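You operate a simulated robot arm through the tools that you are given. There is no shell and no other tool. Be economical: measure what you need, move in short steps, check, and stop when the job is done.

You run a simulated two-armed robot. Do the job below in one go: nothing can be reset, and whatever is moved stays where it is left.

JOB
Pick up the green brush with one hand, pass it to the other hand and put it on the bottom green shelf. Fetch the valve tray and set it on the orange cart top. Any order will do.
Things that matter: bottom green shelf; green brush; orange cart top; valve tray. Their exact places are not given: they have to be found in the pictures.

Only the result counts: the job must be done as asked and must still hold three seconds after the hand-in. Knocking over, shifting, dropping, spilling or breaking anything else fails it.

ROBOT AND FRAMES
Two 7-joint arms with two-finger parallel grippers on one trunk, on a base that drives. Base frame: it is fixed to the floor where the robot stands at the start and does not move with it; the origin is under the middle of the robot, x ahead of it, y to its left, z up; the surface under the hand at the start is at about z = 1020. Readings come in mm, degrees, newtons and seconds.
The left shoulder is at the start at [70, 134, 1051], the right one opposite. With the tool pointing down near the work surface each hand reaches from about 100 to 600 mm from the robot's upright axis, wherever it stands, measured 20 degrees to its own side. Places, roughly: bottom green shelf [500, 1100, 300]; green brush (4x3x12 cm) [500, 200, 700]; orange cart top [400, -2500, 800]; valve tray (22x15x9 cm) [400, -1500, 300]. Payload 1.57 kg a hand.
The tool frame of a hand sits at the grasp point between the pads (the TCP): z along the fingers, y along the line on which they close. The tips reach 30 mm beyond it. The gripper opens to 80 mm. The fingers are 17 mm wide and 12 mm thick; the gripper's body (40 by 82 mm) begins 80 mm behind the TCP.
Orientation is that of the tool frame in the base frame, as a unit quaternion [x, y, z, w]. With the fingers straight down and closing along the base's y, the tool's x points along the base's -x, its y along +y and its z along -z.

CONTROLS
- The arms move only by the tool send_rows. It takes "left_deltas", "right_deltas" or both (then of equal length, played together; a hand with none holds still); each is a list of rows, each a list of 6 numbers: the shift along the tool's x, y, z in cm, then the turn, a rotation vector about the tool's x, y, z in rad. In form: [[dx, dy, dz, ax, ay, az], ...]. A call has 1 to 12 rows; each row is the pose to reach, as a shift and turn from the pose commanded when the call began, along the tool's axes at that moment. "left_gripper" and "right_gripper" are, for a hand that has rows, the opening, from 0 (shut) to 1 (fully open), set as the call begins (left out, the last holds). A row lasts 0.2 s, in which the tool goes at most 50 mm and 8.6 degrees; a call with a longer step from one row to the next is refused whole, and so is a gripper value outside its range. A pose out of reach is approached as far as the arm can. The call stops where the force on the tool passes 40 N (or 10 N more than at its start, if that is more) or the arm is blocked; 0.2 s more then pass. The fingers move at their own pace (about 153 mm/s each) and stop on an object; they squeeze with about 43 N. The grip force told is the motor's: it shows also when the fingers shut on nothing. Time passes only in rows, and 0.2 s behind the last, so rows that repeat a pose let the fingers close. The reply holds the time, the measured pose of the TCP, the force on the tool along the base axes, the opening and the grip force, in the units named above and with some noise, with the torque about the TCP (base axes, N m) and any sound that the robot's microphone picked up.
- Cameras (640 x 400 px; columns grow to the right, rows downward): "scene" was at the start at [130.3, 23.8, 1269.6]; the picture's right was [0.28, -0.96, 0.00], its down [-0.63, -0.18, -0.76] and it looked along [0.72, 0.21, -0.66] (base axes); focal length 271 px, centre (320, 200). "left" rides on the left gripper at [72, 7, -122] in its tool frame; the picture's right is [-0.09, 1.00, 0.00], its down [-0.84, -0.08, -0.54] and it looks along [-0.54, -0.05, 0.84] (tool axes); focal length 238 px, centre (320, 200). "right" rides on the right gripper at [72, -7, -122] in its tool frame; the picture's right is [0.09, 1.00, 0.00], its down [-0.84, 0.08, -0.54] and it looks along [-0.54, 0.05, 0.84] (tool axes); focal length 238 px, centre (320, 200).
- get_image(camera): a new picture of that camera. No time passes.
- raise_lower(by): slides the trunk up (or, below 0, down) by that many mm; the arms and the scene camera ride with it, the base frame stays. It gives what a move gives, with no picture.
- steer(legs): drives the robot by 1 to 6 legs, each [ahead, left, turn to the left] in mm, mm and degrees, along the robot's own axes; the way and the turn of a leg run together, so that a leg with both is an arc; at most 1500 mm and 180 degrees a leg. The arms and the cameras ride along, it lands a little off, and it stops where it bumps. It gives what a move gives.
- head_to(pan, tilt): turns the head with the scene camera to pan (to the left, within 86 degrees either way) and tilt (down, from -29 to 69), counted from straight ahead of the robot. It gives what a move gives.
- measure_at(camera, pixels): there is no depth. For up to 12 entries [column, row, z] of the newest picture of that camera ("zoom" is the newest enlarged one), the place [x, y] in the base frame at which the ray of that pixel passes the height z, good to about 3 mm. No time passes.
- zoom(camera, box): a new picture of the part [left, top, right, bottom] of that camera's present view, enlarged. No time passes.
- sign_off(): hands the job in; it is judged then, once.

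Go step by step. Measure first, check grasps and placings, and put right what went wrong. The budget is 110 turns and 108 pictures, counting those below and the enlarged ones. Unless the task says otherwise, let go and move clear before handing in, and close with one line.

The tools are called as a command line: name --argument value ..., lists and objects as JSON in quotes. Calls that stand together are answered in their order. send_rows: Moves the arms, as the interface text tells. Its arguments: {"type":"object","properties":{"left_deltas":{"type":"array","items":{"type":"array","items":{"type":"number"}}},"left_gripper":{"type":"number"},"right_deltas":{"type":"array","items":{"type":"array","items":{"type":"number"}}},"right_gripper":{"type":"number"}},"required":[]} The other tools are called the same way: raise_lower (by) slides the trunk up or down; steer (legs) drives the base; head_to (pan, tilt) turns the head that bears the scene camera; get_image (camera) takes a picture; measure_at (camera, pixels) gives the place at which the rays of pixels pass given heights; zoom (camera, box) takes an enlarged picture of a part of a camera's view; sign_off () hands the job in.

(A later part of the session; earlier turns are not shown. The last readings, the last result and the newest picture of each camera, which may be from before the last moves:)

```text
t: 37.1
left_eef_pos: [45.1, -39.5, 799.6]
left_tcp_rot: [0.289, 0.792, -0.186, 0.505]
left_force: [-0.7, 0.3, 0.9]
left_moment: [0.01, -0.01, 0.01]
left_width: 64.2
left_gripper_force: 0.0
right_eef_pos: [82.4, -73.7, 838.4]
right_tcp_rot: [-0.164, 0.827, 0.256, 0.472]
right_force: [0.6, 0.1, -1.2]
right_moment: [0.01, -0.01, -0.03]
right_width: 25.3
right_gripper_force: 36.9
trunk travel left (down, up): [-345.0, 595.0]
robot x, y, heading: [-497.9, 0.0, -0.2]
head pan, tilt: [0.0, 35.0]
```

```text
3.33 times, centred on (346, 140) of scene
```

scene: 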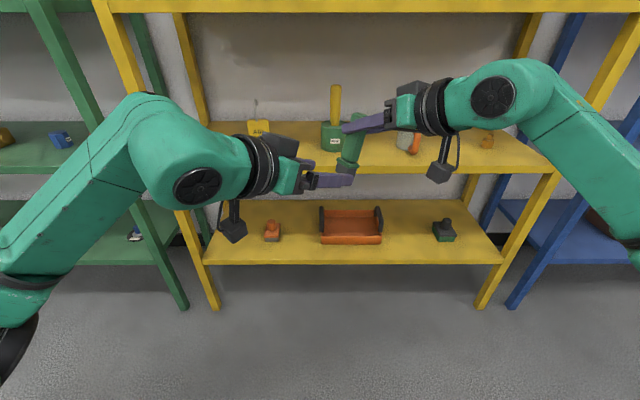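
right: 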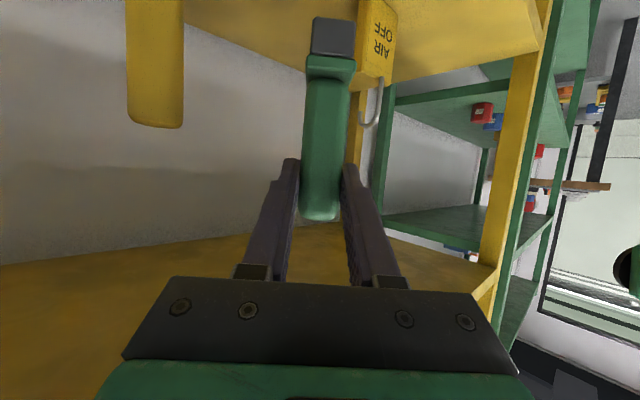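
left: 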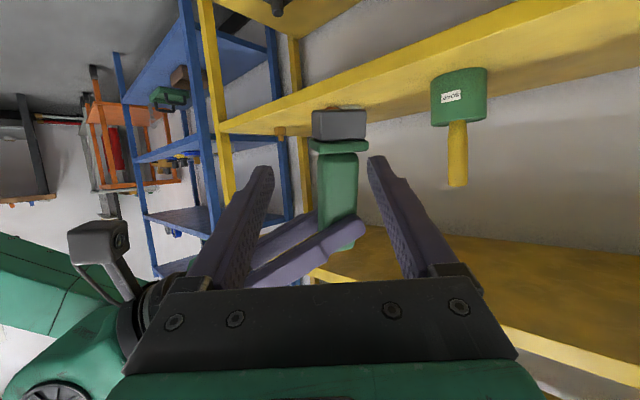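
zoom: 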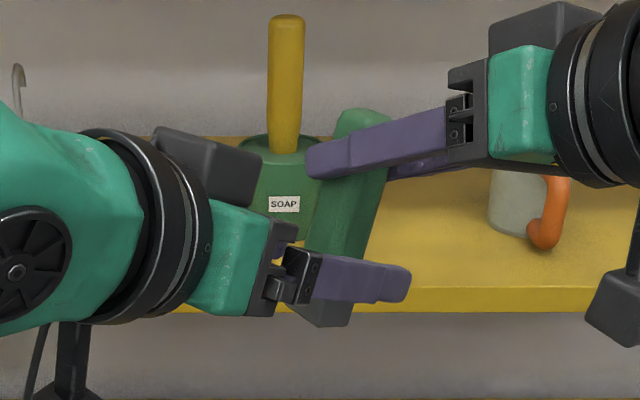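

The handle sits 12 mm toward the right-hand finger (column 337 against 320), and the height is right. I'll shift sideways, then advance and close.

send_rows --left_deltas '[[0, 1.1, 0, 0, 0, 0], [-0.8, 1.15, 1.7, 0, 0, 0], [-1.6, 1.15, 3.3, 0, 0, 0]]'

get_image --camera "left"

zoom --camera "scene" --box '[250, 80, 442, 200]'

```text
t: 37.9
left_eef_pos: [79.7, -52.4, 801.4]
left_tcp_rot: [0.289, 0.792, -0.184, 0.505]
left_force: [-0.1, 0.0, 0.3]
left_moment: [0.0, 0.01, -0.02]
left_width: 64.0
left_gripper_force: 0.0
right_eef_pos: [82.4, -74.4, 837.7]
right_tcp_rot: [-0.165, 0.828, 0.256, 0.471]
right_force: [-0.1, 0.0, -0.6]
right_moment: [0.01, 0.0, 0.01]
right_width: 25.2
right_gripper_force: 37.5
trunk travel left (down, up): [-345.0, 595.0]
robot x, y, heading: [-497.4, -1.2, -0.2]
head pan, tilt: [0.0, 35.0]
```

```text
71 pictures are left
```

left: 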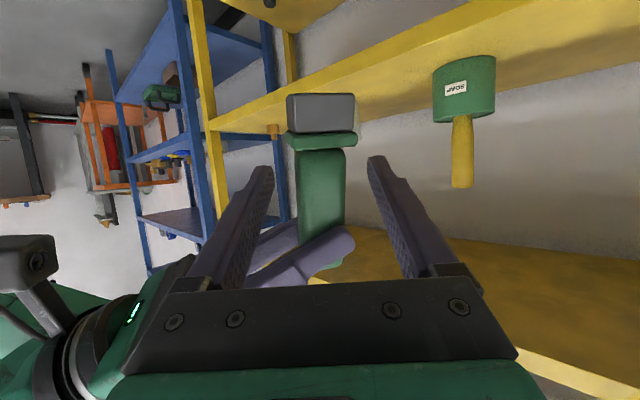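

```text
3.33 times, centred on (346, 140) of scene
```

zoom: 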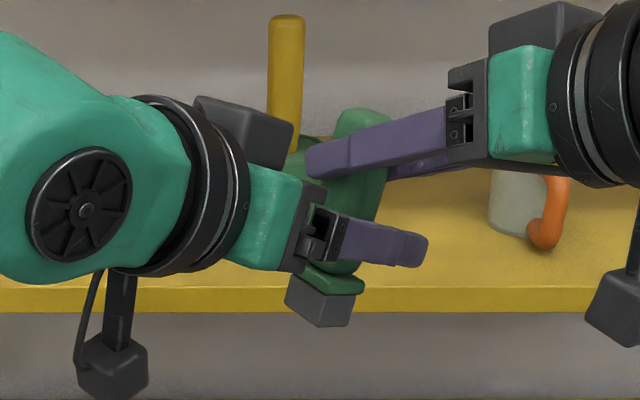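

The handle is centred (column 321) but about 15–20 mm ahead of the TCP. I'll advance a bit more and close the left gripper gently.

send_rows --left_deltas '[[-0.5, 0, 1.0, 0, 0, 0], [-0.5, 0, 1.0, 0, 0, 0]]'

send_rows --left_deltas '[[0, 0, 0, 0, 0, 0], [0, 0, 0, 0, 0, 0], [0, 0, 0, 0, 0, 0]]' --left_gripper 0

get_image --camera "left"

zoom --camera "scene" --box '[250, 80, 442, 200]'

```text
t: 38.5
left_eef_pos: [87.6, -60.2, 802.2]
left_tcp_rot: [0.288, 0.793, -0.184, 0.505]
left_force: [-0.4, -1.0, 0.9]
left_moment: [-0.02, -0.03, 0.01]
left_width: 64.0
left_gripper_force: 0.0
right_eef_pos: [82.1, -74.3, 837.3]
right_tcp_rot: [-0.166, 0.827, 0.256, 0.472]
right_force: [-0.7, -0.6, -2.1]
right_moment: [0.01, 0.02, -0.02]
right_width: 25.3
right_gripper_force: 37.0
trunk travel left (down, up): [-345.0, 595.0]
robot x, y, heading: [-501.0, 0.6, -0.2]
head pan, tilt: [0.0, 35.0]
```

```text
t: 39.3
left_eef_pos: [89.2, -60.9, 802.5]
left_tcp_rot: [0.289, 0.793, -0.184, 0.504]
left_force: [0.9, 1.3, 0.6]
left_moment: [0.28, -0.49, -0.6]
left_width: 35.6
left_gripper_force: 42.3
right_eef_pos: [82.0, -75.4, 838.3]
right_tcp_rot: [-0.165, 0.827, 0.256, 0.472]
right_force: [0.0, -0.5, 0.0]
right_moment: [-0.34, 0.48, 0.62]
right_width: 25.4
right_gripper_force: 36.8
trunk travel left (down, up): [-345.0, 595.0]
robot x, y, heading: [-501.2, 0.9, -0.3]
head pan, tilt: [0.0, 35.0]
```

```text
69 pictures are left
```

left: 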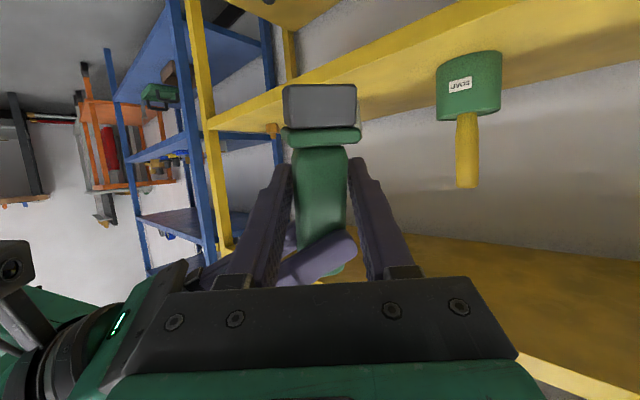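

```text
3.33 times, centred on (346, 140) of scene
```

zoom: 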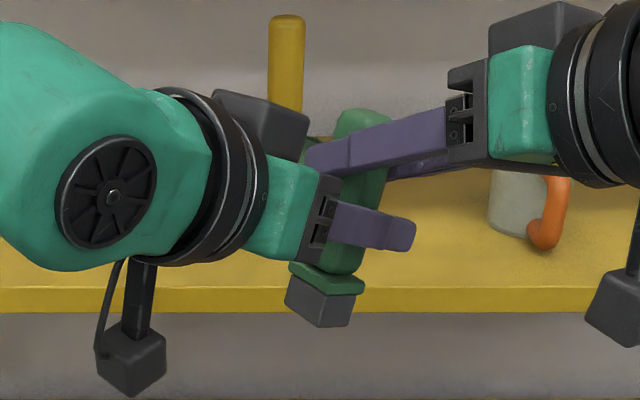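

Both hands hold the brush (left 35.6 mm, 42 N). I'll open the right and withdraw it along its own axis.

send_rows --right_deltas '[[0, 0, 0, 0, 0, 0], [0, 0, 0, 0, 0, 0], [0, 0, -3, 0, 0, 0], [0, 0, -7, 0, 0, 0], [0, 0, -12, 0, 0, 0], [0, 0, -15, 0, 0, 0]]' --right_gripper 0.55

get_image --camera "left"

get_image --camera "scene"

```text
t: 40.7
left_eef_pos: [88.2, -61.1, 802.7]
left_tcp_rot: [0.289, 0.792, -0.185, 0.505]
left_force: [-0.1, -0.6, -0.5]
left_moment: [0.02, 0.05, -0.02]
left_width: 29.6
left_gripper_force: 39.1
right_eef_pos: [-22.1, -162.6, 901.7]
right_tcp_rot: [-0.166, 0.827, 0.256, 0.472]
right_force: [-0.3, 1.1, 0.2]
right_moment: [-0.02, 0.04, 0.0]
right_width: 44.1
right_gripper_force: 0.0
trunk travel left (down, up): [-345.0, 595.0]
robot x, y, heading: [-500.8, 2.0, -0.0]
head pan, tilt: [0.0, 35.0]
```

```text
67 pictures are left
```

left: 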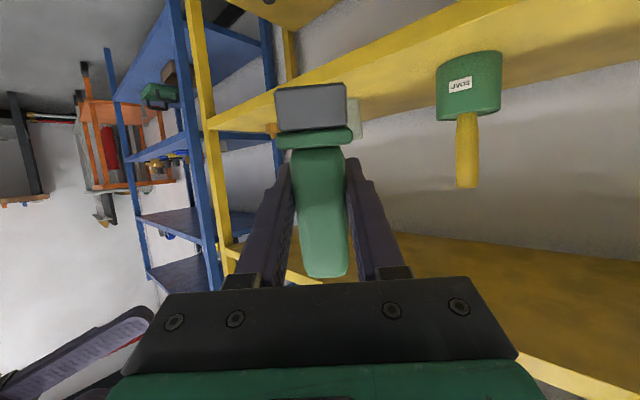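

```text
66 pictures are left
```

scene: 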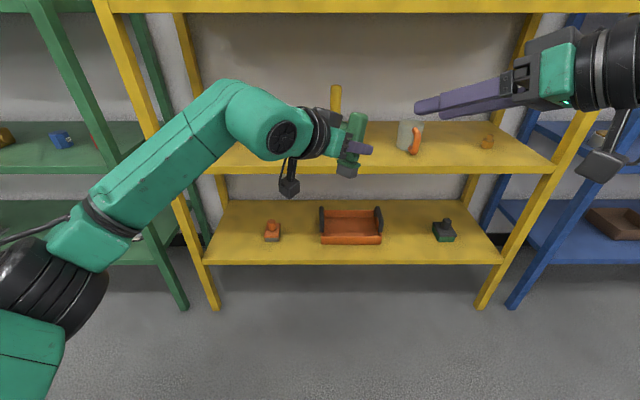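

The left hand holds the brush (29.6 mm) with the right clear. I'll drive left to the green shelf and look at its bottom level.

steer --legs '[[0, 950, 0]]'

head_to --pan 10 --tilt 40

get_image --camera "scene"

```text
t: 45.6
left_eef_pos: [92.8, 888.3, 803.0]
left_tcp_rot: [0.29, 0.792, -0.185, 0.504]
left_force: [0.5, 0.1, 0.3]
left_moment: [0.0, 0.04, 0.0]
left_width: 29.5
left_gripper_force: 39.0
right_eef_pos: [-16.2, 785.8, 901.2]
right_tcp_rot: [-0.163, 0.828, 0.255, 0.473]
right_force: [-0.8, -0.1, 0.2]
right_moment: [0.0, 0.0, 0.0]
right_width: 44.1
right_gripper_force: 0.0
trunk travel left (down, up): [-345.0, 595.0]
robot x, y, heading: [-494.8, 951.1, -0.5]
head pan, tilt: [0.0, 35.0]
```

```text
t: 46.4
left_eef_pos: [94.6, 887.9, 801.3]
left_tcp_rot: [0.291, 0.791, -0.186, 0.505]
left_force: [-0.2, -1.1, -0.8]
left_moment: [-0.05, 0.0, 0.02]
left_width: 29.4
left_gripper_force: 39.2
right_eef_pos: [-17.6, 786.3, 900.9]
right_tcp_rot: [-0.163, 0.827, 0.255, 0.473]
right_force: [0.1, -0.1, -0.3]
right_moment: [0.0, 0.0, 0.0]
right_width: 44.2
right_gripper_force: 0.1
trunk travel left (down, up): [-345.0, 595.0]
robot x, y, heading: [-495.3, 950.8, -0.4]
head pan, tilt: [10.0, 40.0]
```

```text
65 pictures are left
```

scene: 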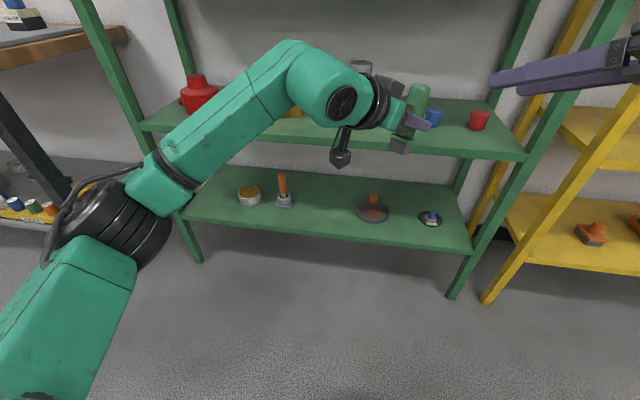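

measure_at --camera "scene" --pixels '[[325, 233, 300], [325, 240, 300], [325, 210, 300], [283, 205, 300], [357, 215, 300], [390, 218, 300], [472, 248, 300], [190, 215, 300], [320, 180, 300], [330, 150, 640], [249, 205, 300]]'

zoom --camera "scene" --box '[180, 120, 500, 320]'

```text
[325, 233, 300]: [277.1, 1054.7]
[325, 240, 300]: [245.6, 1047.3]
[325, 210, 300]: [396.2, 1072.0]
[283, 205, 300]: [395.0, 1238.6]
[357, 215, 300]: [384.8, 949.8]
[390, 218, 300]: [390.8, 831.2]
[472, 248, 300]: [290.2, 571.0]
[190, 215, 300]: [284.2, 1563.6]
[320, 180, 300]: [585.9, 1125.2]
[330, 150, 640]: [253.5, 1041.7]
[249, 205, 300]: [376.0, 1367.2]
```

```text
2.00 times, centred on (340, 220) of scene
```

zoom: 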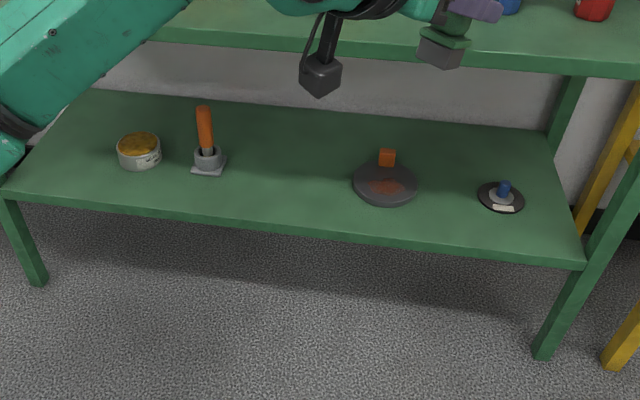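

The bottom shelf's front edge is at x≈278, z≈300, and it's empty around (345,1090). I'll turn the left hand to point forward with the brush upright.

send_rows --left_deltas '[[1.19, 2.06, -2.55, -0.112, -0.0416, -0.035], [2.38, 4.11, -5.1, -0.225, -0.083, -0.07], [3.57, 6.17, -7.65, -0.337, -0.125, -0.105], [4.76, 8.23, -10.2, -0.449, -0.166, -0.14], [5.95, 10.28, -12.75, -0.562, -0.208, -0.175], [7.14, 12.34, -15.3, -0.674, -0.2495, -0.21]]'

get_image --camera "scene"

get_image --camera "left"

```text
t: 47.8
left_eef_pos: [44.7, 1091.4, 802.6]
left_tcp_rot: [0.0, 0.766, 0.0, 0.643]
left_force: [0.7, 0.1, 0.8]
left_moment: [-0.01, -0.02, 0.02]
left_width: 29.3
left_gripper_force: 39.7
right_eef_pos: [-17.9, 786.1, 901.9]
right_tcp_rot: [-0.163, 0.827, 0.254, 0.474]
right_force: [0.1, 0.2, 0.4]
right_moment: [0.0, 0.0, -0.02]
right_width: 43.9
right_gripper_force: 0.0
trunk travel left (down, up): [-345.0, 595.0]
robot x, y, heading: [-495.2, 951.7, -0.4]
head pan, tilt: [10.0, 40.0]
```

```text
63 pictures are left
```

scene: 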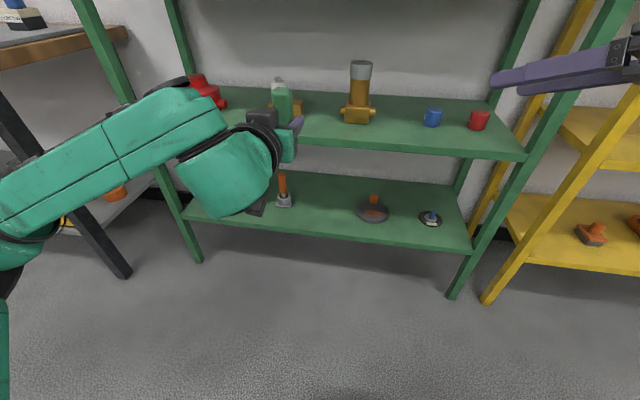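

```text
62 pictures are left
```

left: 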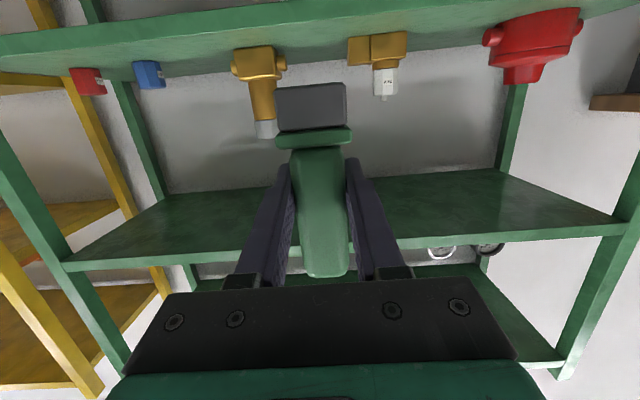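

The brush is nearly upright, tilted about 4° in roll. I'll correct that roll and check the fore-aft tilt with the right camera.

send_rows --left_deltas '[[0, 0, 0, 0, 0, 0.06]]'

get_image --camera "right"

```text
t: 48.1
left_eef_pos: [44.1, 1092.2, 802.2]
left_tcp_rot: [0.024, 0.766, 0.02, 0.642]
left_force: [0.0, -1.0, 0.2]
left_moment: [0.0, -0.02, -0.01]
left_width: 29.4
left_gripper_force: 38.8
right_eef_pos: [-17.5, 786.0, 902.8]
right_tcp_rot: [-0.163, 0.828, 0.255, 0.472]
right_force: [0.1, 0.3, -0.3]
right_moment: [0.01, 0.0, 0.02]
right_width: 44.0
right_gripper_force: 0.0
trunk travel left (down, up): [-345.0, 595.0]
robot x, y, heading: [-496.3, 947.5, -0.4]
head pan, tilt: [10.0, 40.0]
```

```text
61 pictures are left
```

right: 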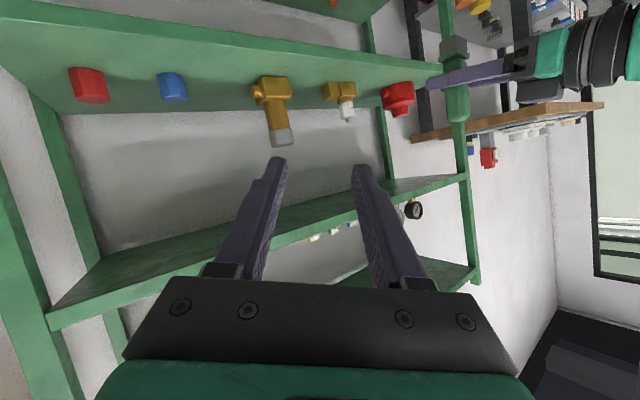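

The brush is within about 2° of upright. I'll lower the trunk.

raise_lower --by -320

head_to --pan 12 --tilt 25

get_image --camera "scene"

```text
t: 51.3
left_eef_pos: [45.5, 1091.2, 481.9]
left_tcp_rot: [0.024, 0.766, 0.02, 0.642]
left_force: [0.2, -0.3, -0.6]
left_moment: [0.0, 0.01, -0.02]
left_width: 29.2
left_gripper_force: 39.2
right_eef_pos: [-17.6, 786.3, 581.8]
right_tcp_rot: [-0.163, 0.828, 0.255, 0.473]
right_force: [0.3, -0.3, -0.1]
right_moment: [-0.01, -0.02, 0.0]
right_width: 44.3
right_gripper_force: 0.0
trunk travel left (down, up): [-25.0, 915.0]
robot x, y, heading: [-492.4, 954.4, -0.3]
head pan, tilt: [10.0, 40.0]
```

```text
t: 52.1
left_eef_pos: [43.5, 1090.9, 482.6]
left_tcp_rot: [0.024, 0.766, 0.019, 0.642]
left_force: [0.3, 0.0, 0.2]
left_moment: [-0.02, 0.02, 0.01]
left_width: 29.2
left_gripper_force: 39.1
right_eef_pos: [-16.5, 785.3, 581.5]
right_tcp_rot: [-0.163, 0.827, 0.256, 0.473]
right_force: [0.0, -0.2, 0.2]
right_moment: [0.04, -0.01, 0.02]
right_width: 43.9
right_gripper_force: 0.1
trunk travel left (down, up): [-25.0, 915.0]
robot x, y, heading: [-496.6, 954.3, -0.6]
head pan, tilt: [12.0, 25.0]
```

```text
60 pictures are left
```

scene: 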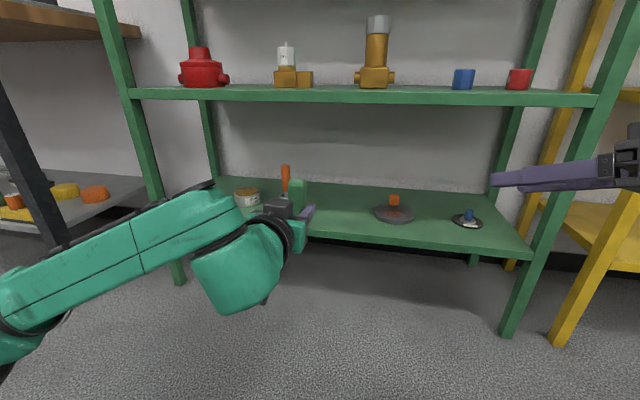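

Before driving in I'll pull the right hand back and confirm the shelf height from this second viewpoint.

send_rows --right_deltas '[[0, 0, -4, 0, 0, 0], [0, 0, -8, 0, 0, 0], [0, 0, -11, 0, 0, 0]]'

measure_at --camera "scene" --pixels '[[350, 233, 300], [350, 241, 300], [375, 215, 300], [395, 222, 300], [415, 217, 300], [286, 205, 300], [264, 205, 300], [350, 88, 620], [350, 103, 600]]'

zoom --camera "scene" --box '[210, 140, 450, 290]'

```text
t: 52.9
left_eef_pos: [44.9, 1091.4, 482.2]
left_tcp_rot: [0.024, 0.766, 0.02, 0.642]
left_force: [1.7, -0.7, -0.7]
left_moment: [0.0, 0.01, 0.0]
left_width: 29.5
left_gripper_force: 39.5
right_eef_pos: [-94.2, 722.6, 627.8]
right_tcp_rot: [-0.164, 0.827, 0.256, 0.473]
right_force: [0.0, -0.1, 0.1]
right_moment: [0.0, 0.0, 0.0]
right_width: 43.7
right_gripper_force: 0.1
trunk travel left (down, up): [-25.0, 915.0]
robot x, y, heading: [-494.6, 951.6, -0.6]
head pan, tilt: [12.0, 25.0]
```

```text
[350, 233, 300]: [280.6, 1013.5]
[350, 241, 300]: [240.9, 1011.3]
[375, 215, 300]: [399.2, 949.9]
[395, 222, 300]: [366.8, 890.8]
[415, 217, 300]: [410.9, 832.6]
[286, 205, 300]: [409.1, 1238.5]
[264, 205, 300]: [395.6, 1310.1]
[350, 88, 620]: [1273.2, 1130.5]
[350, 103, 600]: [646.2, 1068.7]
```

```text
2.67 times, centred on (330, 215) of scene
```

zoom: 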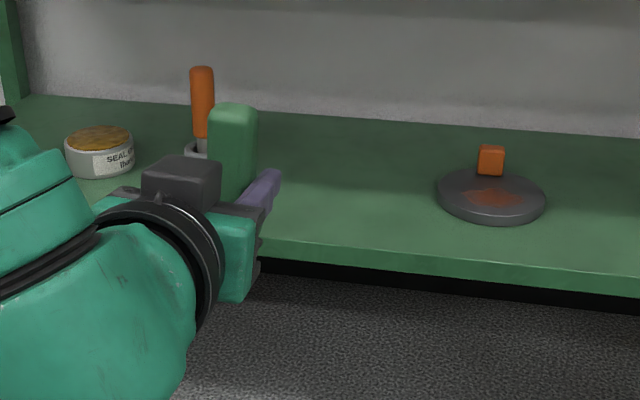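

Shelf height z=300 is confirmed, edge at x≈278, and the pan and orange tool are both well clear of y=1091. Driving in 300 mm.

steer --legs '[[300, 0, 0]]'

send_rows --left_deltas '[[3, 0, 0.53, 0, 0, 0], [6, 0, 1.06, 0, 0, 0], [9, 0, 1.6, 0, 0, 0]]'

get_image --camera "scene"

get_image --camera "left"

```text
t: 54.9
left_eef_pos: [345.4, 1088.0, 482.8]
left_tcp_rot: [0.025, 0.766, 0.019, 0.642]
left_force: [-0.4, 0.1, -0.1]
left_moment: [0.0, -0.01, -0.03]
left_width: 29.7
left_gripper_force: 39.3
right_eef_pos: [206.5, 718.0, 627.6]
right_tcp_rot: [-0.162, 0.828, 0.255, 0.473]
right_force: [-0.4, 0.2, -1.0]
right_moment: [0.0, -0.04, -0.01]
right_width: 44.1
right_gripper_force: 0.0
trunk travel left (down, up): [-25.0, 915.0]
robot x, y, heading: [-193.4, 953.7, -0.5]
head pan, tilt: [12.0, 25.0]
```

```text
t: 55.7
left_eef_pos: [344.9, 1094.5, 390.5]
left_tcp_rot: [0.025, 0.766, 0.019, 0.642]
left_force: [0.4, -0.9, -0.1]
left_moment: [0.01, -0.04, 0.0]
left_width: 29.3
left_gripper_force: 39.0
right_eef_pos: [206.3, 716.8, 627.9]
right_tcp_rot: [-0.162, 0.827, 0.254, 0.474]
right_force: [0.1, -0.2, -0.2]
right_moment: [-0.02, 0.01, 0.05]
right_width: 43.8
right_gripper_force: 0.0
trunk travel left (down, up): [-25.0, 915.0]
robot x, y, heading: [-193.7, 944.8, -0.5]
head pan, tilt: [12.0, 25.0]
```

```text
58 pictures are left
```

scene: 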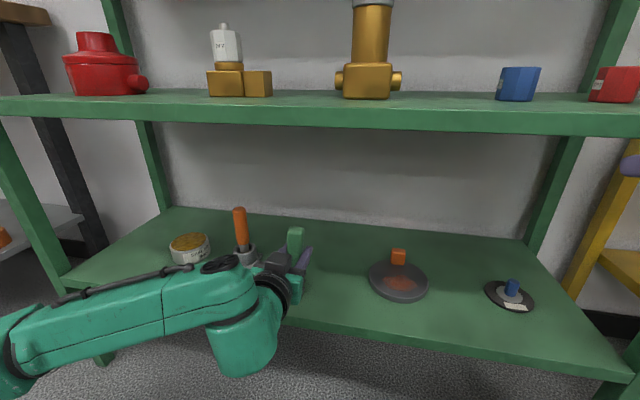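

```text
57 pictures are left
```

left: 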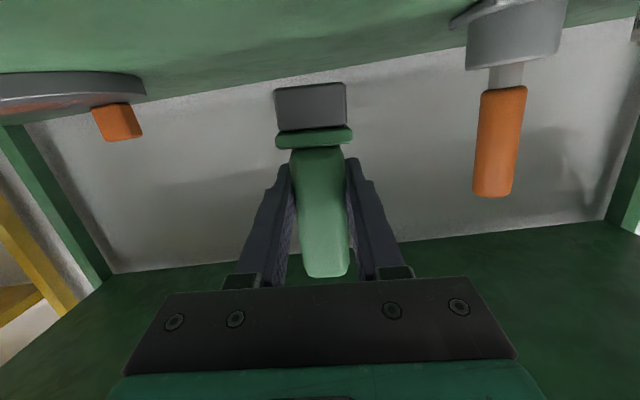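

Brush is about 30 mm above the shelf and aligned with it. Lowering slowly and watching the force.

send_rows --left_deltas '[[1.0, 0, 0.17, 0, 0, 0], [2.0, 0, 0.35, 0, 0, 0], [2.7, 0, 0.47, 0, 0, 0]]'

send_rows --left_deltas '[[0.3, 0, 0.05, 0, 0, 0], [0.5, 0, 0.09, 0, 0, 0]]'

zoom --camera "scene" --box '[200, 180, 392, 300]'

get_image --camera "left"

```text
t: 56.5
left_eef_pos: [345.0, 1094.8, 362.8]
left_tcp_rot: [0.024, 0.766, 0.018, 0.643]
left_force: [0.3, 0.5, 0.5]
left_moment: [-0.01, -0.03, 0.01]
left_width: 29.3
left_gripper_force: 38.9
left hand out of reach, approached as far as the arm can: row 1
right_eef_pos: [207.3, 717.6, 627.7]
right_tcp_rot: [-0.163, 0.827, 0.255, 0.473]
right_force: [-0.7, 0.1, -0.6]
right_moment: [-0.02, -0.01, -0.03]
right_width: 44.4
right_gripper_force: 0.1
trunk travel left (down, up): [-25.0, 915.0]
robot x, y, heading: [-194.0, 947.8, -0.6]
head pan, tilt: [12.0, 25.0]
```

```text
t: 57.1
left_eef_pos: [344.9, 1095.3, 358.8]
left_tcp_rot: [0.025, 0.766, 0.019, 0.642]
left_force: [-0.2, -0.2, 0.4]
left_moment: [0.02, 0.0, -0.01]
left_width: 29.3
left_gripper_force: 39.2
right_eef_pos: [206.8, 719.3, 629.3]
right_tcp_rot: [-0.163, 0.828, 0.256, 0.473]
right_force: [-0.1, -0.1, 0.2]
right_moment: [0.03, -0.01, -0.02]
right_width: 43.9
right_gripper_force: 0.1
trunk travel left (down, up): [-25.0, 915.0]
robot x, y, heading: [-192.7, 946.7, -0.8]
head pan, tilt: [12.0, 25.0]
```

```text
3.33 times, centred on (296, 240) of scene
```

zoom: 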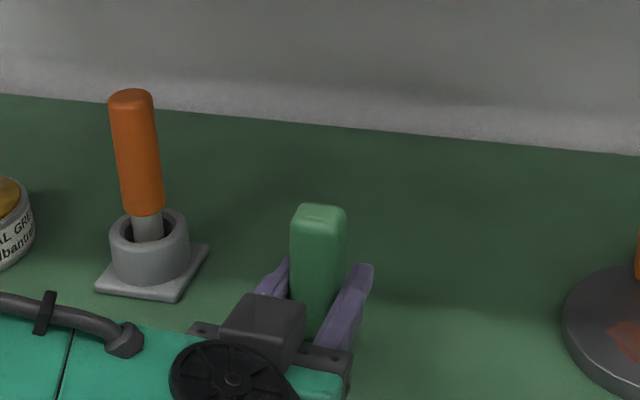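

```text
55 pictures are left
```

left: 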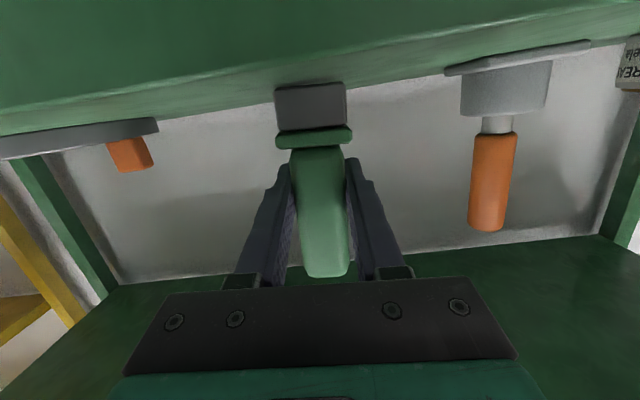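

No contact yet. Continuing down in small steps.

send_rows --left_deltas '[[0.2, 0, 0.03, 0, 0, 0], [0.4, 0, 0.07, 0, 0, 0]]'

send_rows --left_deltas '[[0.2, 0, 0.03, 0, 0, 0], [0.3, 0, 0.05, 0, 0, 0]]'

send_rows --left_deltas '[[0.2, 0, 0.03, 0, 0, 0], [0.3, 0, 0.05, 0, 0, 0]]'

get_image --camera "left"

```text
t: 57.7
left_eef_pos: [345.0, 1095.4, 357.2]
left_tcp_rot: [0.025, 0.764, 0.019, 0.645]
left_force: [-1.8, 1.1, 9.7]
left_moment: [-0.11, 0.2, -0.01]
left_width: 29.4
left_gripper_force: 39.1
right_eef_pos: [205.3, 718.7, 629.2]
right_tcp_rot: [-0.163, 0.827, 0.255, 0.474]
right_force: [-0.1, -0.6, -1.1]
right_moment: [-0.02, -0.02, -0.02]
right_width: 44.0
right_gripper_force: 0.1
trunk travel left (down, up): [-25.0, 915.0]
robot x, y, heading: [-192.8, 948.4, -0.7]
head pan, tilt: [12.0, 25.0]
```

```text
t: 58.3
left_eef_pos: [345.7, 1095.2, 356.8]
left_tcp_rot: [0.024, 0.762, 0.02, 0.647]
left_force: [0.0, 2.5, 26.4]
left_moment: [-0.24, 0.29, -0.02]
left_width: 29.2
left_gripper_force: 38.8
right_eef_pos: [205.0, 718.7, 629.7]
right_tcp_rot: [-0.162, 0.827, 0.254, 0.475]
right_force: [-0.2, 0.2, 0.1]
right_moment: [-0.03, -0.01, -0.02]
right_width: 44.0
right_gripper_force: 0.1
trunk travel left (down, up): [-25.0, 915.0]
robot x, y, heading: [-196.0, 946.7, -0.5]
head pan, tilt: [12.0, 25.0]
```

```text
t: 58.9
left_eef_pos: [345.1, 1096.1, 353.8]
left_tcp_rot: [0.025, 0.763, 0.02, 0.646]
left_force: [2.6, 4.3, 31.3]
left_moment: [-0.21, -0.01, 0.01]
left_width: 29.8
left_gripper_force: 39.4
right_eef_pos: [203.7, 717.9, 629.1]
right_tcp_rot: [-0.162, 0.827, 0.255, 0.475]
right_force: [-0.4, -0.3, 0.5]
right_moment: [0.01, -0.01, -0.03]
right_width: 43.9
right_gripper_force: 0.0
trunk travel left (down, up): [-25.0, 915.0]
robot x, y, heading: [-194.1, 947.6, -0.5]
head pan, tilt: [12.0, 25.0]
```

```text
54 pictures are left
```

left: 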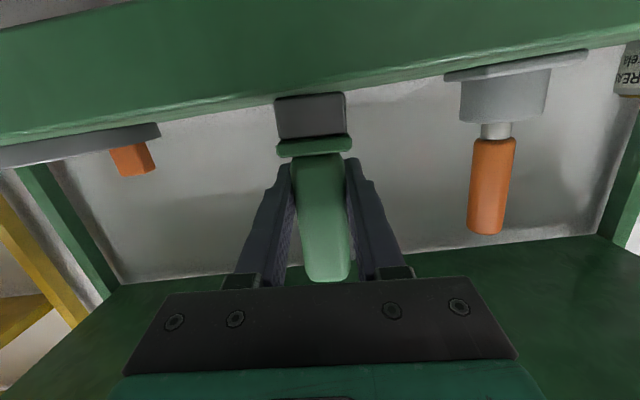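

Contact at about 31 N with the base flush against the shelf. I'll ease off slightly, open, and withdraw straight back.

send_rows --left_deltas '[[-0.3, 0, -0.05, 0, 0, 0]]'

send_rows --left_deltas '[[0, 0, 0, 0, 0, 0], [0, 0, 0, 0, 0, 0], [0, 0, 0, 0, 0, 0]]' --left_gripper 0.9

get_image --camera "left"

```text
t: 59.3
left_eef_pos: [344.8, 1094.6, 352.6]
left_tcp_rot: [0.026, 0.765, 0.019, 0.643]
left_force: [7.5, 2.2, 21.0]
left_moment: [-0.19, -0.34, 0.08]
left_width: 29.3
left_gripper_force: 39.3
right_eef_pos: [205.7, 716.9, 628.2]
right_tcp_rot: [-0.162, 0.827, 0.254, 0.474]
right_force: [1.0, -0.1, 0.3]
right_moment: [0.01, -0.03, -0.02]
right_width: 44.2
right_gripper_force: 0.0
trunk travel left (down, up): [-25.0, 915.0]
robot x, y, heading: [-192.7, 951.2, -0.6]
head pan, tilt: [12.0, 25.0]
```

```text
t: 60.1
left_eef_pos: [345.2, 1096.0, 350.4]
left_tcp_rot: [0.025, 0.766, 0.018, 0.642]
left_force: [0.1, -0.4, 0.4]
left_moment: [0.01, -0.01, 0.01]
left_width: 72.1
left_gripper_force: 0.1
right_eef_pos: [207.1, 718.0, 628.7]
right_tcp_rot: [-0.162, 0.827, 0.254, 0.474]
right_force: [-0.3, 0.1, 0.5]
right_moment: [0.0, -0.01, -0.04]
right_width: 44.1
right_gripper_force: 0.1
trunk travel left (down, up): [-25.0, 915.0]
robot x, y, heading: [-193.0, 945.3, -0.7]
head pan, tilt: [12.0, 25.0]
```

```text
53 pictures are left
```

left: 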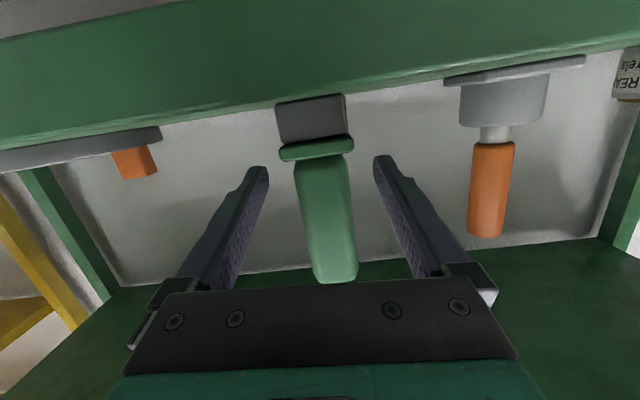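

The brush stands freely. Withdrawing.

send_rows --left_deltas '[[0, 0, -3, 0, 0, 0], [0, 0, -6, 0, 0, 0], [0, 0, -10, 0, 0, 0]]'

steer --legs '[[-300, 0, 0]]'

get_image --camera "scene"

```text
t: 60.9
left_eef_pos: [274.0, 1091.6, 363.6]
left_tcp_rot: [0.024, 0.766, 0.019, 0.642]
left_force: [-0.2, 0.2, 0.0]
left_moment: [-0.01, 0.01, -0.01]
left_width: 72.1
left_gripper_force: 0.1
left hand out of reach, approached as far as the arm can: row 3
right_eef_pos: [206.3, 718.6, 627.3]
right_tcp_rot: [-0.162, 0.828, 0.255, 0.472]
right_force: [-0.2, 0.1, -0.1]
right_moment: [-0.01, -0.05, -0.02]
right_width: 44.2
right_gripper_force: 0.0
trunk travel left (down, up): [-25.0, 915.0]
robot x, y, heading: [-194.8, 946.9, -0.4]
head pan, tilt: [12.0, 25.0]
```

```text
t: 63.0
left_eef_pos: [-25.7, 1092.3, 364.1]
left_tcp_rot: [0.025, 0.766, 0.019, 0.642]
left_force: [0.1, -0.2, 0.0]
left_moment: [-0.03, -0.02, 0.0]
left_width: 72.2
left_gripper_force: 0.1
right_eef_pos: [-93.2, 721.6, 628.3]
right_tcp_rot: [-0.163, 0.827, 0.254, 0.474]
right_force: [-0.8, -0.8, -0.1]
right_moment: [0.01, 0.0, 0.0]
right_width: 44.1
right_gripper_force: 0.1
trunk travel left (down, up): [-25.0, 915.0]
robot x, y, heading: [-496.2, 953.6, -0.5]
head pan, tilt: [12.0, 25.0]
```

```text
52 pictures are left
```

scene: 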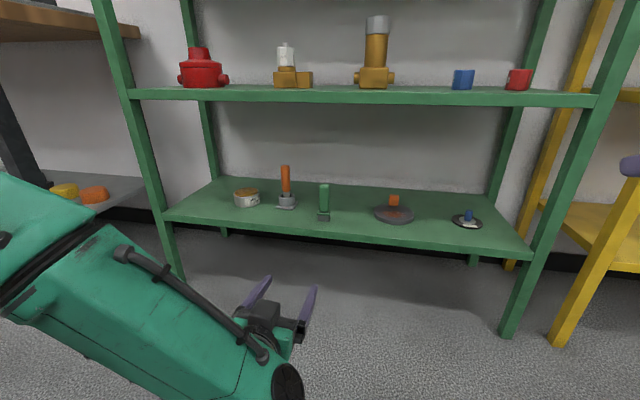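

The brush stands on the bottom green shelf and everything else is as before. Next is the valve tray: I'll drive right along the shelves and look.

raise_lower --by 250

steer --legs '[[50, -1200, 0.5], [0, -900, 0]]'

head_to --pan -15 --tilt 30

get_image --camera "scene"

```text
t: 65.6
left_eef_pos: [-24.9, 1092.0, 614.0]
left_tcp_rot: [0.024, 0.766, 0.02, 0.642]
left_force: [1.4, 0.0, -0.2]
left_moment: [0.0, -0.02, 0.02]
left_width: 72.1
left_gripper_force: 0.1
right_eef_pos: [-93.4, 720.8, 878.0]
right_tcp_rot: [-0.163, 0.827, 0.255, 0.473]
right_force: [0.4, 0.3, -0.5]
right_moment: [-0.02, -0.02, 0.03]
right_width: 44.0
right_gripper_force: 0.1
trunk travel left (down, up): [-275.0, 665.0]
robot x, y, heading: [-497.7, 952.4, -0.7]
head pan, tilt: [12.0, 25.0]
```

```text
t: 75.9
left_eef_pos: [15.2, -997.0, 614.8]
left_tcp_rot: [0.022, 0.766, 0.022, 0.642]
left_force: [-0.6, 0.2, -0.7]
left_moment: [0.01, 0.0, 0.02]
left_width: 72.2
left_gripper_force: 0.1
right_eef_pos: [-50.8, -1367.8, 877.8]
right_tcp_rot: [-0.164, 0.827, 0.256, 0.473]
right_force: [-0.1, -0.5, -0.4]
right_moment: [0.0, -0.01, 0.01]
right_width: 43.9
right_gripper_force: 0.0
trunk travel left (down, up): [-275.0, 665.0]
robot x, y, heading: [-451.8, -1142.0, -0.6]
head pan, tilt: [12.0, 25.0]
```

```text
t: 76.8
left_eef_pos: [15.5, -994.1, 614.6]
left_tcp_rot: [0.023, 0.766, 0.021, 0.642]
left_force: [0.6, 0.6, -0.2]
left_moment: [0.0, 0.01, 0.01]
left_width: 72.3
left_gripper_force: 0.0
right_eef_pos: [-51.7, -1367.6, 877.7]
right_tcp_rot: [-0.164, 0.827, 0.255, 0.474]
right_force: [-0.3, 0.7, 0.4]
right_moment: [0.0, 0.02, 0.03]
right_width: 43.9
right_gripper_force: 0.1
trunk travel left (down, up): [-275.0, 665.0]
robot x, y, heading: [-454.1, -1140.3, -0.3]
head pan, tilt: [-15.0, 30.0]
```

```text
51 pictures are left
```

scene: 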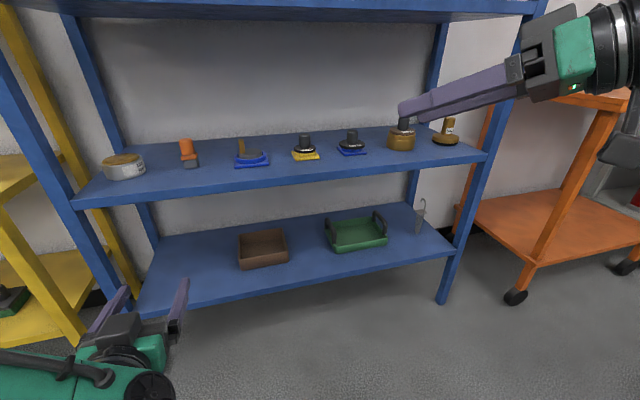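

zoom --camera "scene" --box '[220, 180, 444, 320]'

measure_at --camera "scene" --pixels '[[262, 250, 320], [357, 235, 320], [332, 245, 305], [388, 241, 305], [330, 303, 300], [300, 297, 300], [420, 234, 300], [240, 268, 305], [290, 263, 305]]'

```text
2.86 times, centred on (332, 250) of scene
```

zoom: 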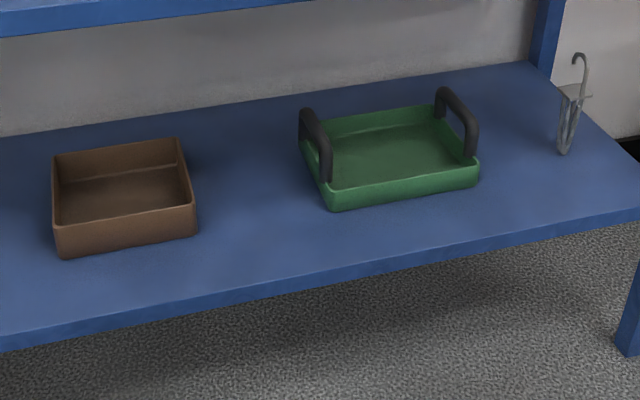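

```text
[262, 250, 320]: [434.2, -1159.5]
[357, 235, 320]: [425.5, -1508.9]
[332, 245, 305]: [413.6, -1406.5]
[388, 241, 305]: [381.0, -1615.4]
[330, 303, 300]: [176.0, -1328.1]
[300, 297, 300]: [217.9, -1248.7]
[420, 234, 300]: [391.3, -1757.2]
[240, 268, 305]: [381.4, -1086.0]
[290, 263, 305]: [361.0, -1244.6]
```

The green tray with black end handles is at about (425,-1509), matching the valve tray. I'll centre the robot on it and take a closer look.

steer --legs '[[0, -368, 0.3]]'

head_to --pan 0 --tilt 32

get_image --camera "scene"

zoom --camera "scene" --box '[240, 170, 400, 270]'

```text
t: 79.2
left_eef_pos: [13.0, -1358.0, 614.2]
left_tcp_rot: [0.021, 0.767, 0.023, 0.641]
left_force: [0.0, 0.6, 0.3]
left_moment: [-0.03, -0.01, 0.03]
left_width: 72.1
left_gripper_force: 0.0
right_eef_pos: [-51.6, -1729.5, 878.9]
right_tcp_rot: [-0.165, 0.827, 0.257, 0.472]
right_force: [0.8, 0.4, -0.5]
right_moment: [-0.01, -0.01, 0.03]
right_width: 44.4
right_gripper_force: 0.0
trunk travel left (down, up): [-275.0, 665.0]
robot x, y, heading: [-452.0, -1501.7, -0.1]
head pan, tilt: [-15.0, 30.0]
```

```text
t: 80.0
left_eef_pos: [12.2, -1357.3, 614.1]
left_tcp_rot: [0.021, 0.767, 0.022, 0.641]
left_force: [-0.3, -0.9, -0.9]
left_moment: [-0.02, 0.01, -0.01]
left_width: 72.3
left_gripper_force: 0.0
right_eef_pos: [-51.2, -1729.0, 877.7]
right_tcp_rot: [-0.166, 0.827, 0.257, 0.472]
right_force: [-0.3, -1.1, -0.2]
right_moment: [-0.03, -0.01, 0.05]
right_width: 44.1
right_gripper_force: 0.0
trunk travel left (down, up): [-275.0, 665.0]
robot x, y, heading: [-457.4, -1501.9, -0.6]
head pan, tilt: [0.0, 32.0]
```

```text
49 pictures are left
```

scene: 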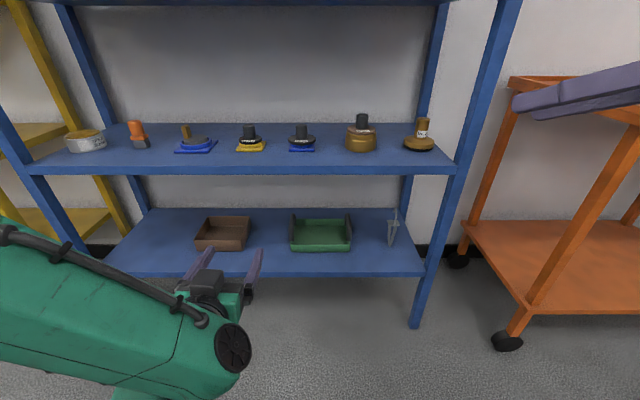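

```text
4.00 times, centred on (320, 220) of scene
```

zoom: 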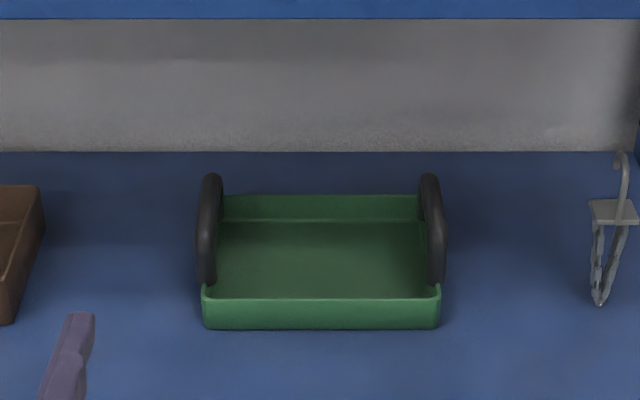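

measure_at --camera "zoom" --pixels '[[205, 330, 300], [440, 330, 300], [212, 175, 390], [430, 175, 390], [205, 230, 390], [440, 230, 390], [207, 283, 335], [438, 283, 335], [220, 196, 335], [418, 196, 335], [320, 298, 335], [605, 300, 300]]'

measure_at --camera "scene" --pixels '[[240, 275, 300], [320, 273, 300], [320, 267, 300], [320, 178, 620], [320, 170, 640]]'

```text
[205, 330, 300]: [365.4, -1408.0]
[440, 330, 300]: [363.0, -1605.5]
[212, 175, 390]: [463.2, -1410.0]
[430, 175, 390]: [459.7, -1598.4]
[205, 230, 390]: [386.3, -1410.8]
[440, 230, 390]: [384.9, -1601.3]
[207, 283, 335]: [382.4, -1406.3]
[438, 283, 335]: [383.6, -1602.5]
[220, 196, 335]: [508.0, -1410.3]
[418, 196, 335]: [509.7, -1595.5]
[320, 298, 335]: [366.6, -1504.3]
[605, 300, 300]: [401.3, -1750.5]
```

```text
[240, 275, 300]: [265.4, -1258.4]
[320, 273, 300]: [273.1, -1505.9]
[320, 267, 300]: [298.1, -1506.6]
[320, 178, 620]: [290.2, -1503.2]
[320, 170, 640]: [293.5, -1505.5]
```

The tray is square to the robot: centre about (438,-1506), handle bars at y≈-1410 and -1600, tops at z≈390. I'll lower the trunk and set both hands pointing forward, 30° down, 190 mm apart.

raise_lower --by -190

send_rows --left_deltas '[[-0.52, -0.61, 1.54, 0.002, 0.043, -0.007], [-1.04, -1.21, 3.07, 0.004, 0.086, -0.015], [-1.55, -1.82, 4.61, 0.006, 0.129, -0.022], [-2.07, -2.42, 6.14, 0.009, 0.173, -0.03], [-2.59, -3.03, 7.68, 0.011, 0.216, -0.037], [-3.11, -3.63, 9.21, 0.013, 0.259, -0.044], [-3.62, -4.24, 10.75, 0.015, 0.302, -0.052], [-4.14, -4.84, 12.28, 0.017, 0.345, -0.059]]' --right_deltas '[[1.44, -0.79, 3.89, 0.078, -0.001, 0.004], [2.88, -1.57, 7.78, 0.155, -0.002, 0.008], [4.32, -2.36, 11.66, 0.233, -0.004, 0.012], [5.76, -3.14, 15.55, 0.31, -0.005, 0.016], [7.2, -3.93, 19.44, 0.388, -0.006, 0.019], [8.64, -4.71, 23.33, 0.466, -0.007, 0.023], [10.08, -5.5, 27.21, 0.543, -0.008, 0.027], [11.52, -6.28, 31.1, 0.621, -0.0095, 0.031]]' --left_gripper 1 --right_gripper 1

get_image --camera "scene"

```text
t: 82.0
left_eef_pos: [13.2, -1356.9, 423.8]
left_tcp_rot: [0.021, 0.766, 0.023, 0.642]
left_force: [0.8, 0.6, -0.7]
left_moment: [0.0, -0.03, 0.01]
left_width: 72.1
left_gripper_force: 0.0
right_eef_pos: [-51.9, -1728.3, 687.9]
right_tcp_rot: [-0.166, 0.827, 0.258, 0.472]
right_force: [-0.2, -0.7, -0.2]
right_moment: [-0.01, -0.02, -0.01]
right_width: 43.8
right_gripper_force: 0.0
trunk travel left (down, up): [-85.0, 855.0]
robot x, y, heading: [-457.8, -1503.0, 0.1]
head pan, tilt: [0.0, 32.0]
```

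```text
t: 83.8
left_eef_pos: [141.8, -1408.5, 440.6]
left_tcp_rot: [0.0, 0.866, -0.001, 0.501]
left_force: [0.0, -0.1, 0.2]
left_moment: [0.01, 0.01, 0.0]
left_width: 80.0
left_gripper_force: 0.0
right_eef_pos: [140.1, -1602.6, 439.7]
right_tcp_rot: [0.001, 0.866, -0.002, 0.5]
right_force: [0.7, -0.3, 1.1]
right_moment: [0.0, 0.0, 0.0]
right_width: 80.2
right_gripper_force: 0.0
trunk travel left (down, up): [-85.0, 855.0]
robot x, y, heading: [-451.9, -1500.4, -0.2]
head pan, tilt: [0.0, 32.0]
```

```text
47 pictures are left
```

scene: 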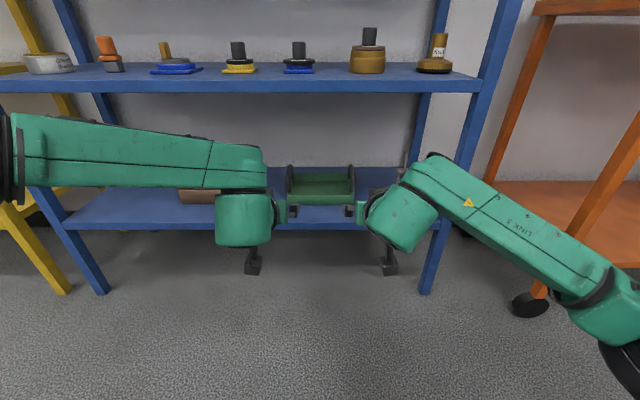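

measure_at --camera "scene" --pixels '[[528, 315, 0], [540, 10, 800], [630, 265, 250], [288, 168, 390], [352, 168, 390]]'

get_image --camera "right"

get_image --camera "left"

```text
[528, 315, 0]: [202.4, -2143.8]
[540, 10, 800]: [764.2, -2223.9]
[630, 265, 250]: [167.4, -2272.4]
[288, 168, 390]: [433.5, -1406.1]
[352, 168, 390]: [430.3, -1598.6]
```

```text
46 pictures are left
```

right: 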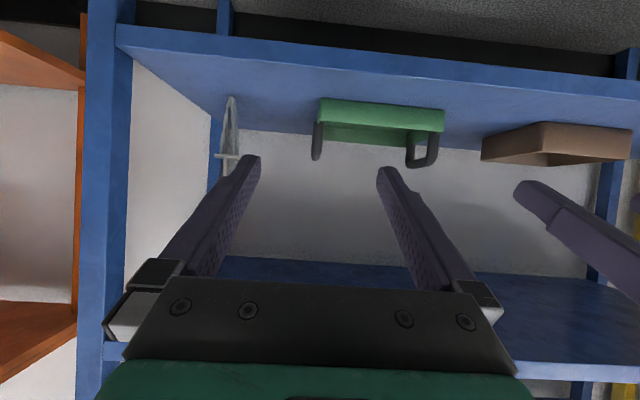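

```text
45 pictures are left
```

left: 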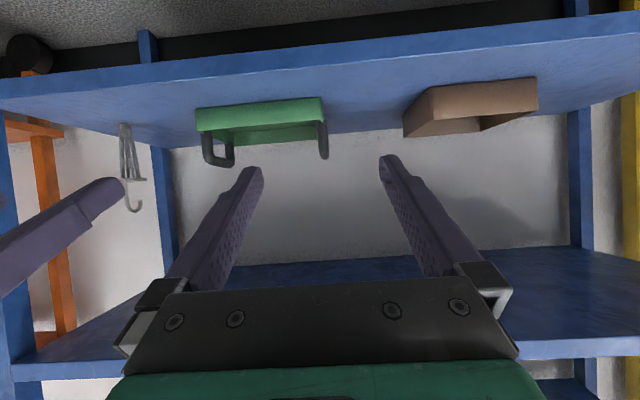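

Left and right views show clear paths, and the arms' elbows stay well short of the shelf posts. I'll drive in at z=440, above the handles.

steer --legs '[[284, 0, 0]]'

get_image --camera "left"

get_image --camera "right"

get_image --camera "scene"

```text
t: 85.8
left_eef_pos: [423.2, -1409.7, 440.6]
left_tcp_rot: [0.0, 0.866, 0.0, 0.501]
left_force: [0.2, 0.5, 0.2]
left_moment: [0.01, -0.02, 0.01]
left_width: 80.1
left_gripper_force: 0.0
right_eef_pos: [423.5, -1605.3, 440.2]
right_tcp_rot: [0.0, 0.866, 0.0, 0.5]
right_force: [0.0, -1.0, -0.3]
right_moment: [-0.03, -0.03, 0.01]
right_width: 80.0
right_gripper_force: 0.0
trunk travel left (down, up): [-85.0, 855.0]
robot x, y, heading: [-173.6, -1505.3, -0.2]
head pan, tilt: [0.0, 32.0]
```

```text
44 pictures are left
```

left: 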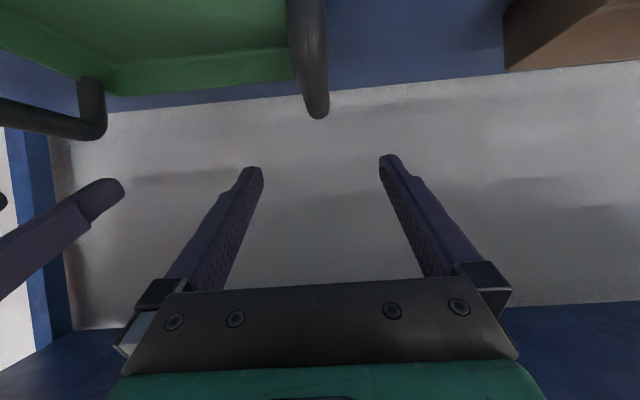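

```text
43 pictures are left
```

right: 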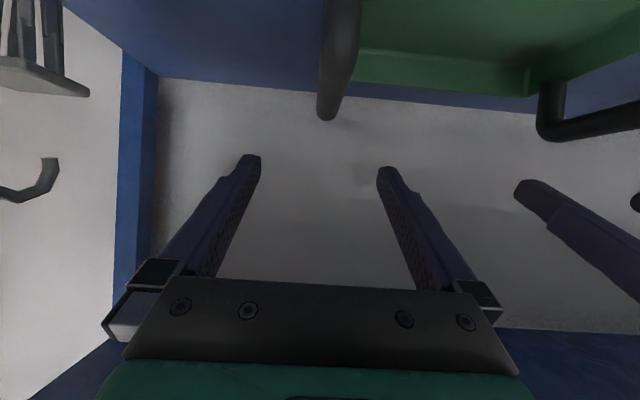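

```text
42 pictures are left
```

scene: 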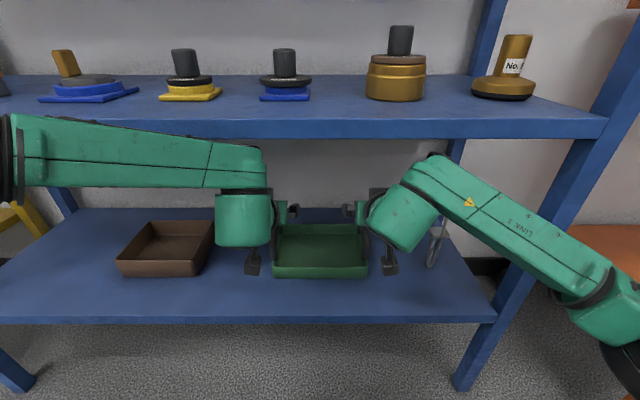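

measure_at --camera "left" --pixels '[[318, 105, 385], [306, 30, 390], [290, 40, 390], [325, 40, 390], [306, 5, 390]]'

measure_at --camera "right" --pixels '[[328, 105, 385], [340, 30, 390], [322, 40, 390], [360, 40, 390], [340, 5, 390]]'

```text
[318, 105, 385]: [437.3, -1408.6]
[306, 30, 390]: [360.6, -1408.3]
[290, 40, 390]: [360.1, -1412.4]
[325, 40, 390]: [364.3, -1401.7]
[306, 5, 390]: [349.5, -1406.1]
```

```text
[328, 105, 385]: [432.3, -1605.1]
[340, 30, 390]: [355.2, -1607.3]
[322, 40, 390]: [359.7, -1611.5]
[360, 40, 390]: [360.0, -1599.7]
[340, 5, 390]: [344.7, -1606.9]
```

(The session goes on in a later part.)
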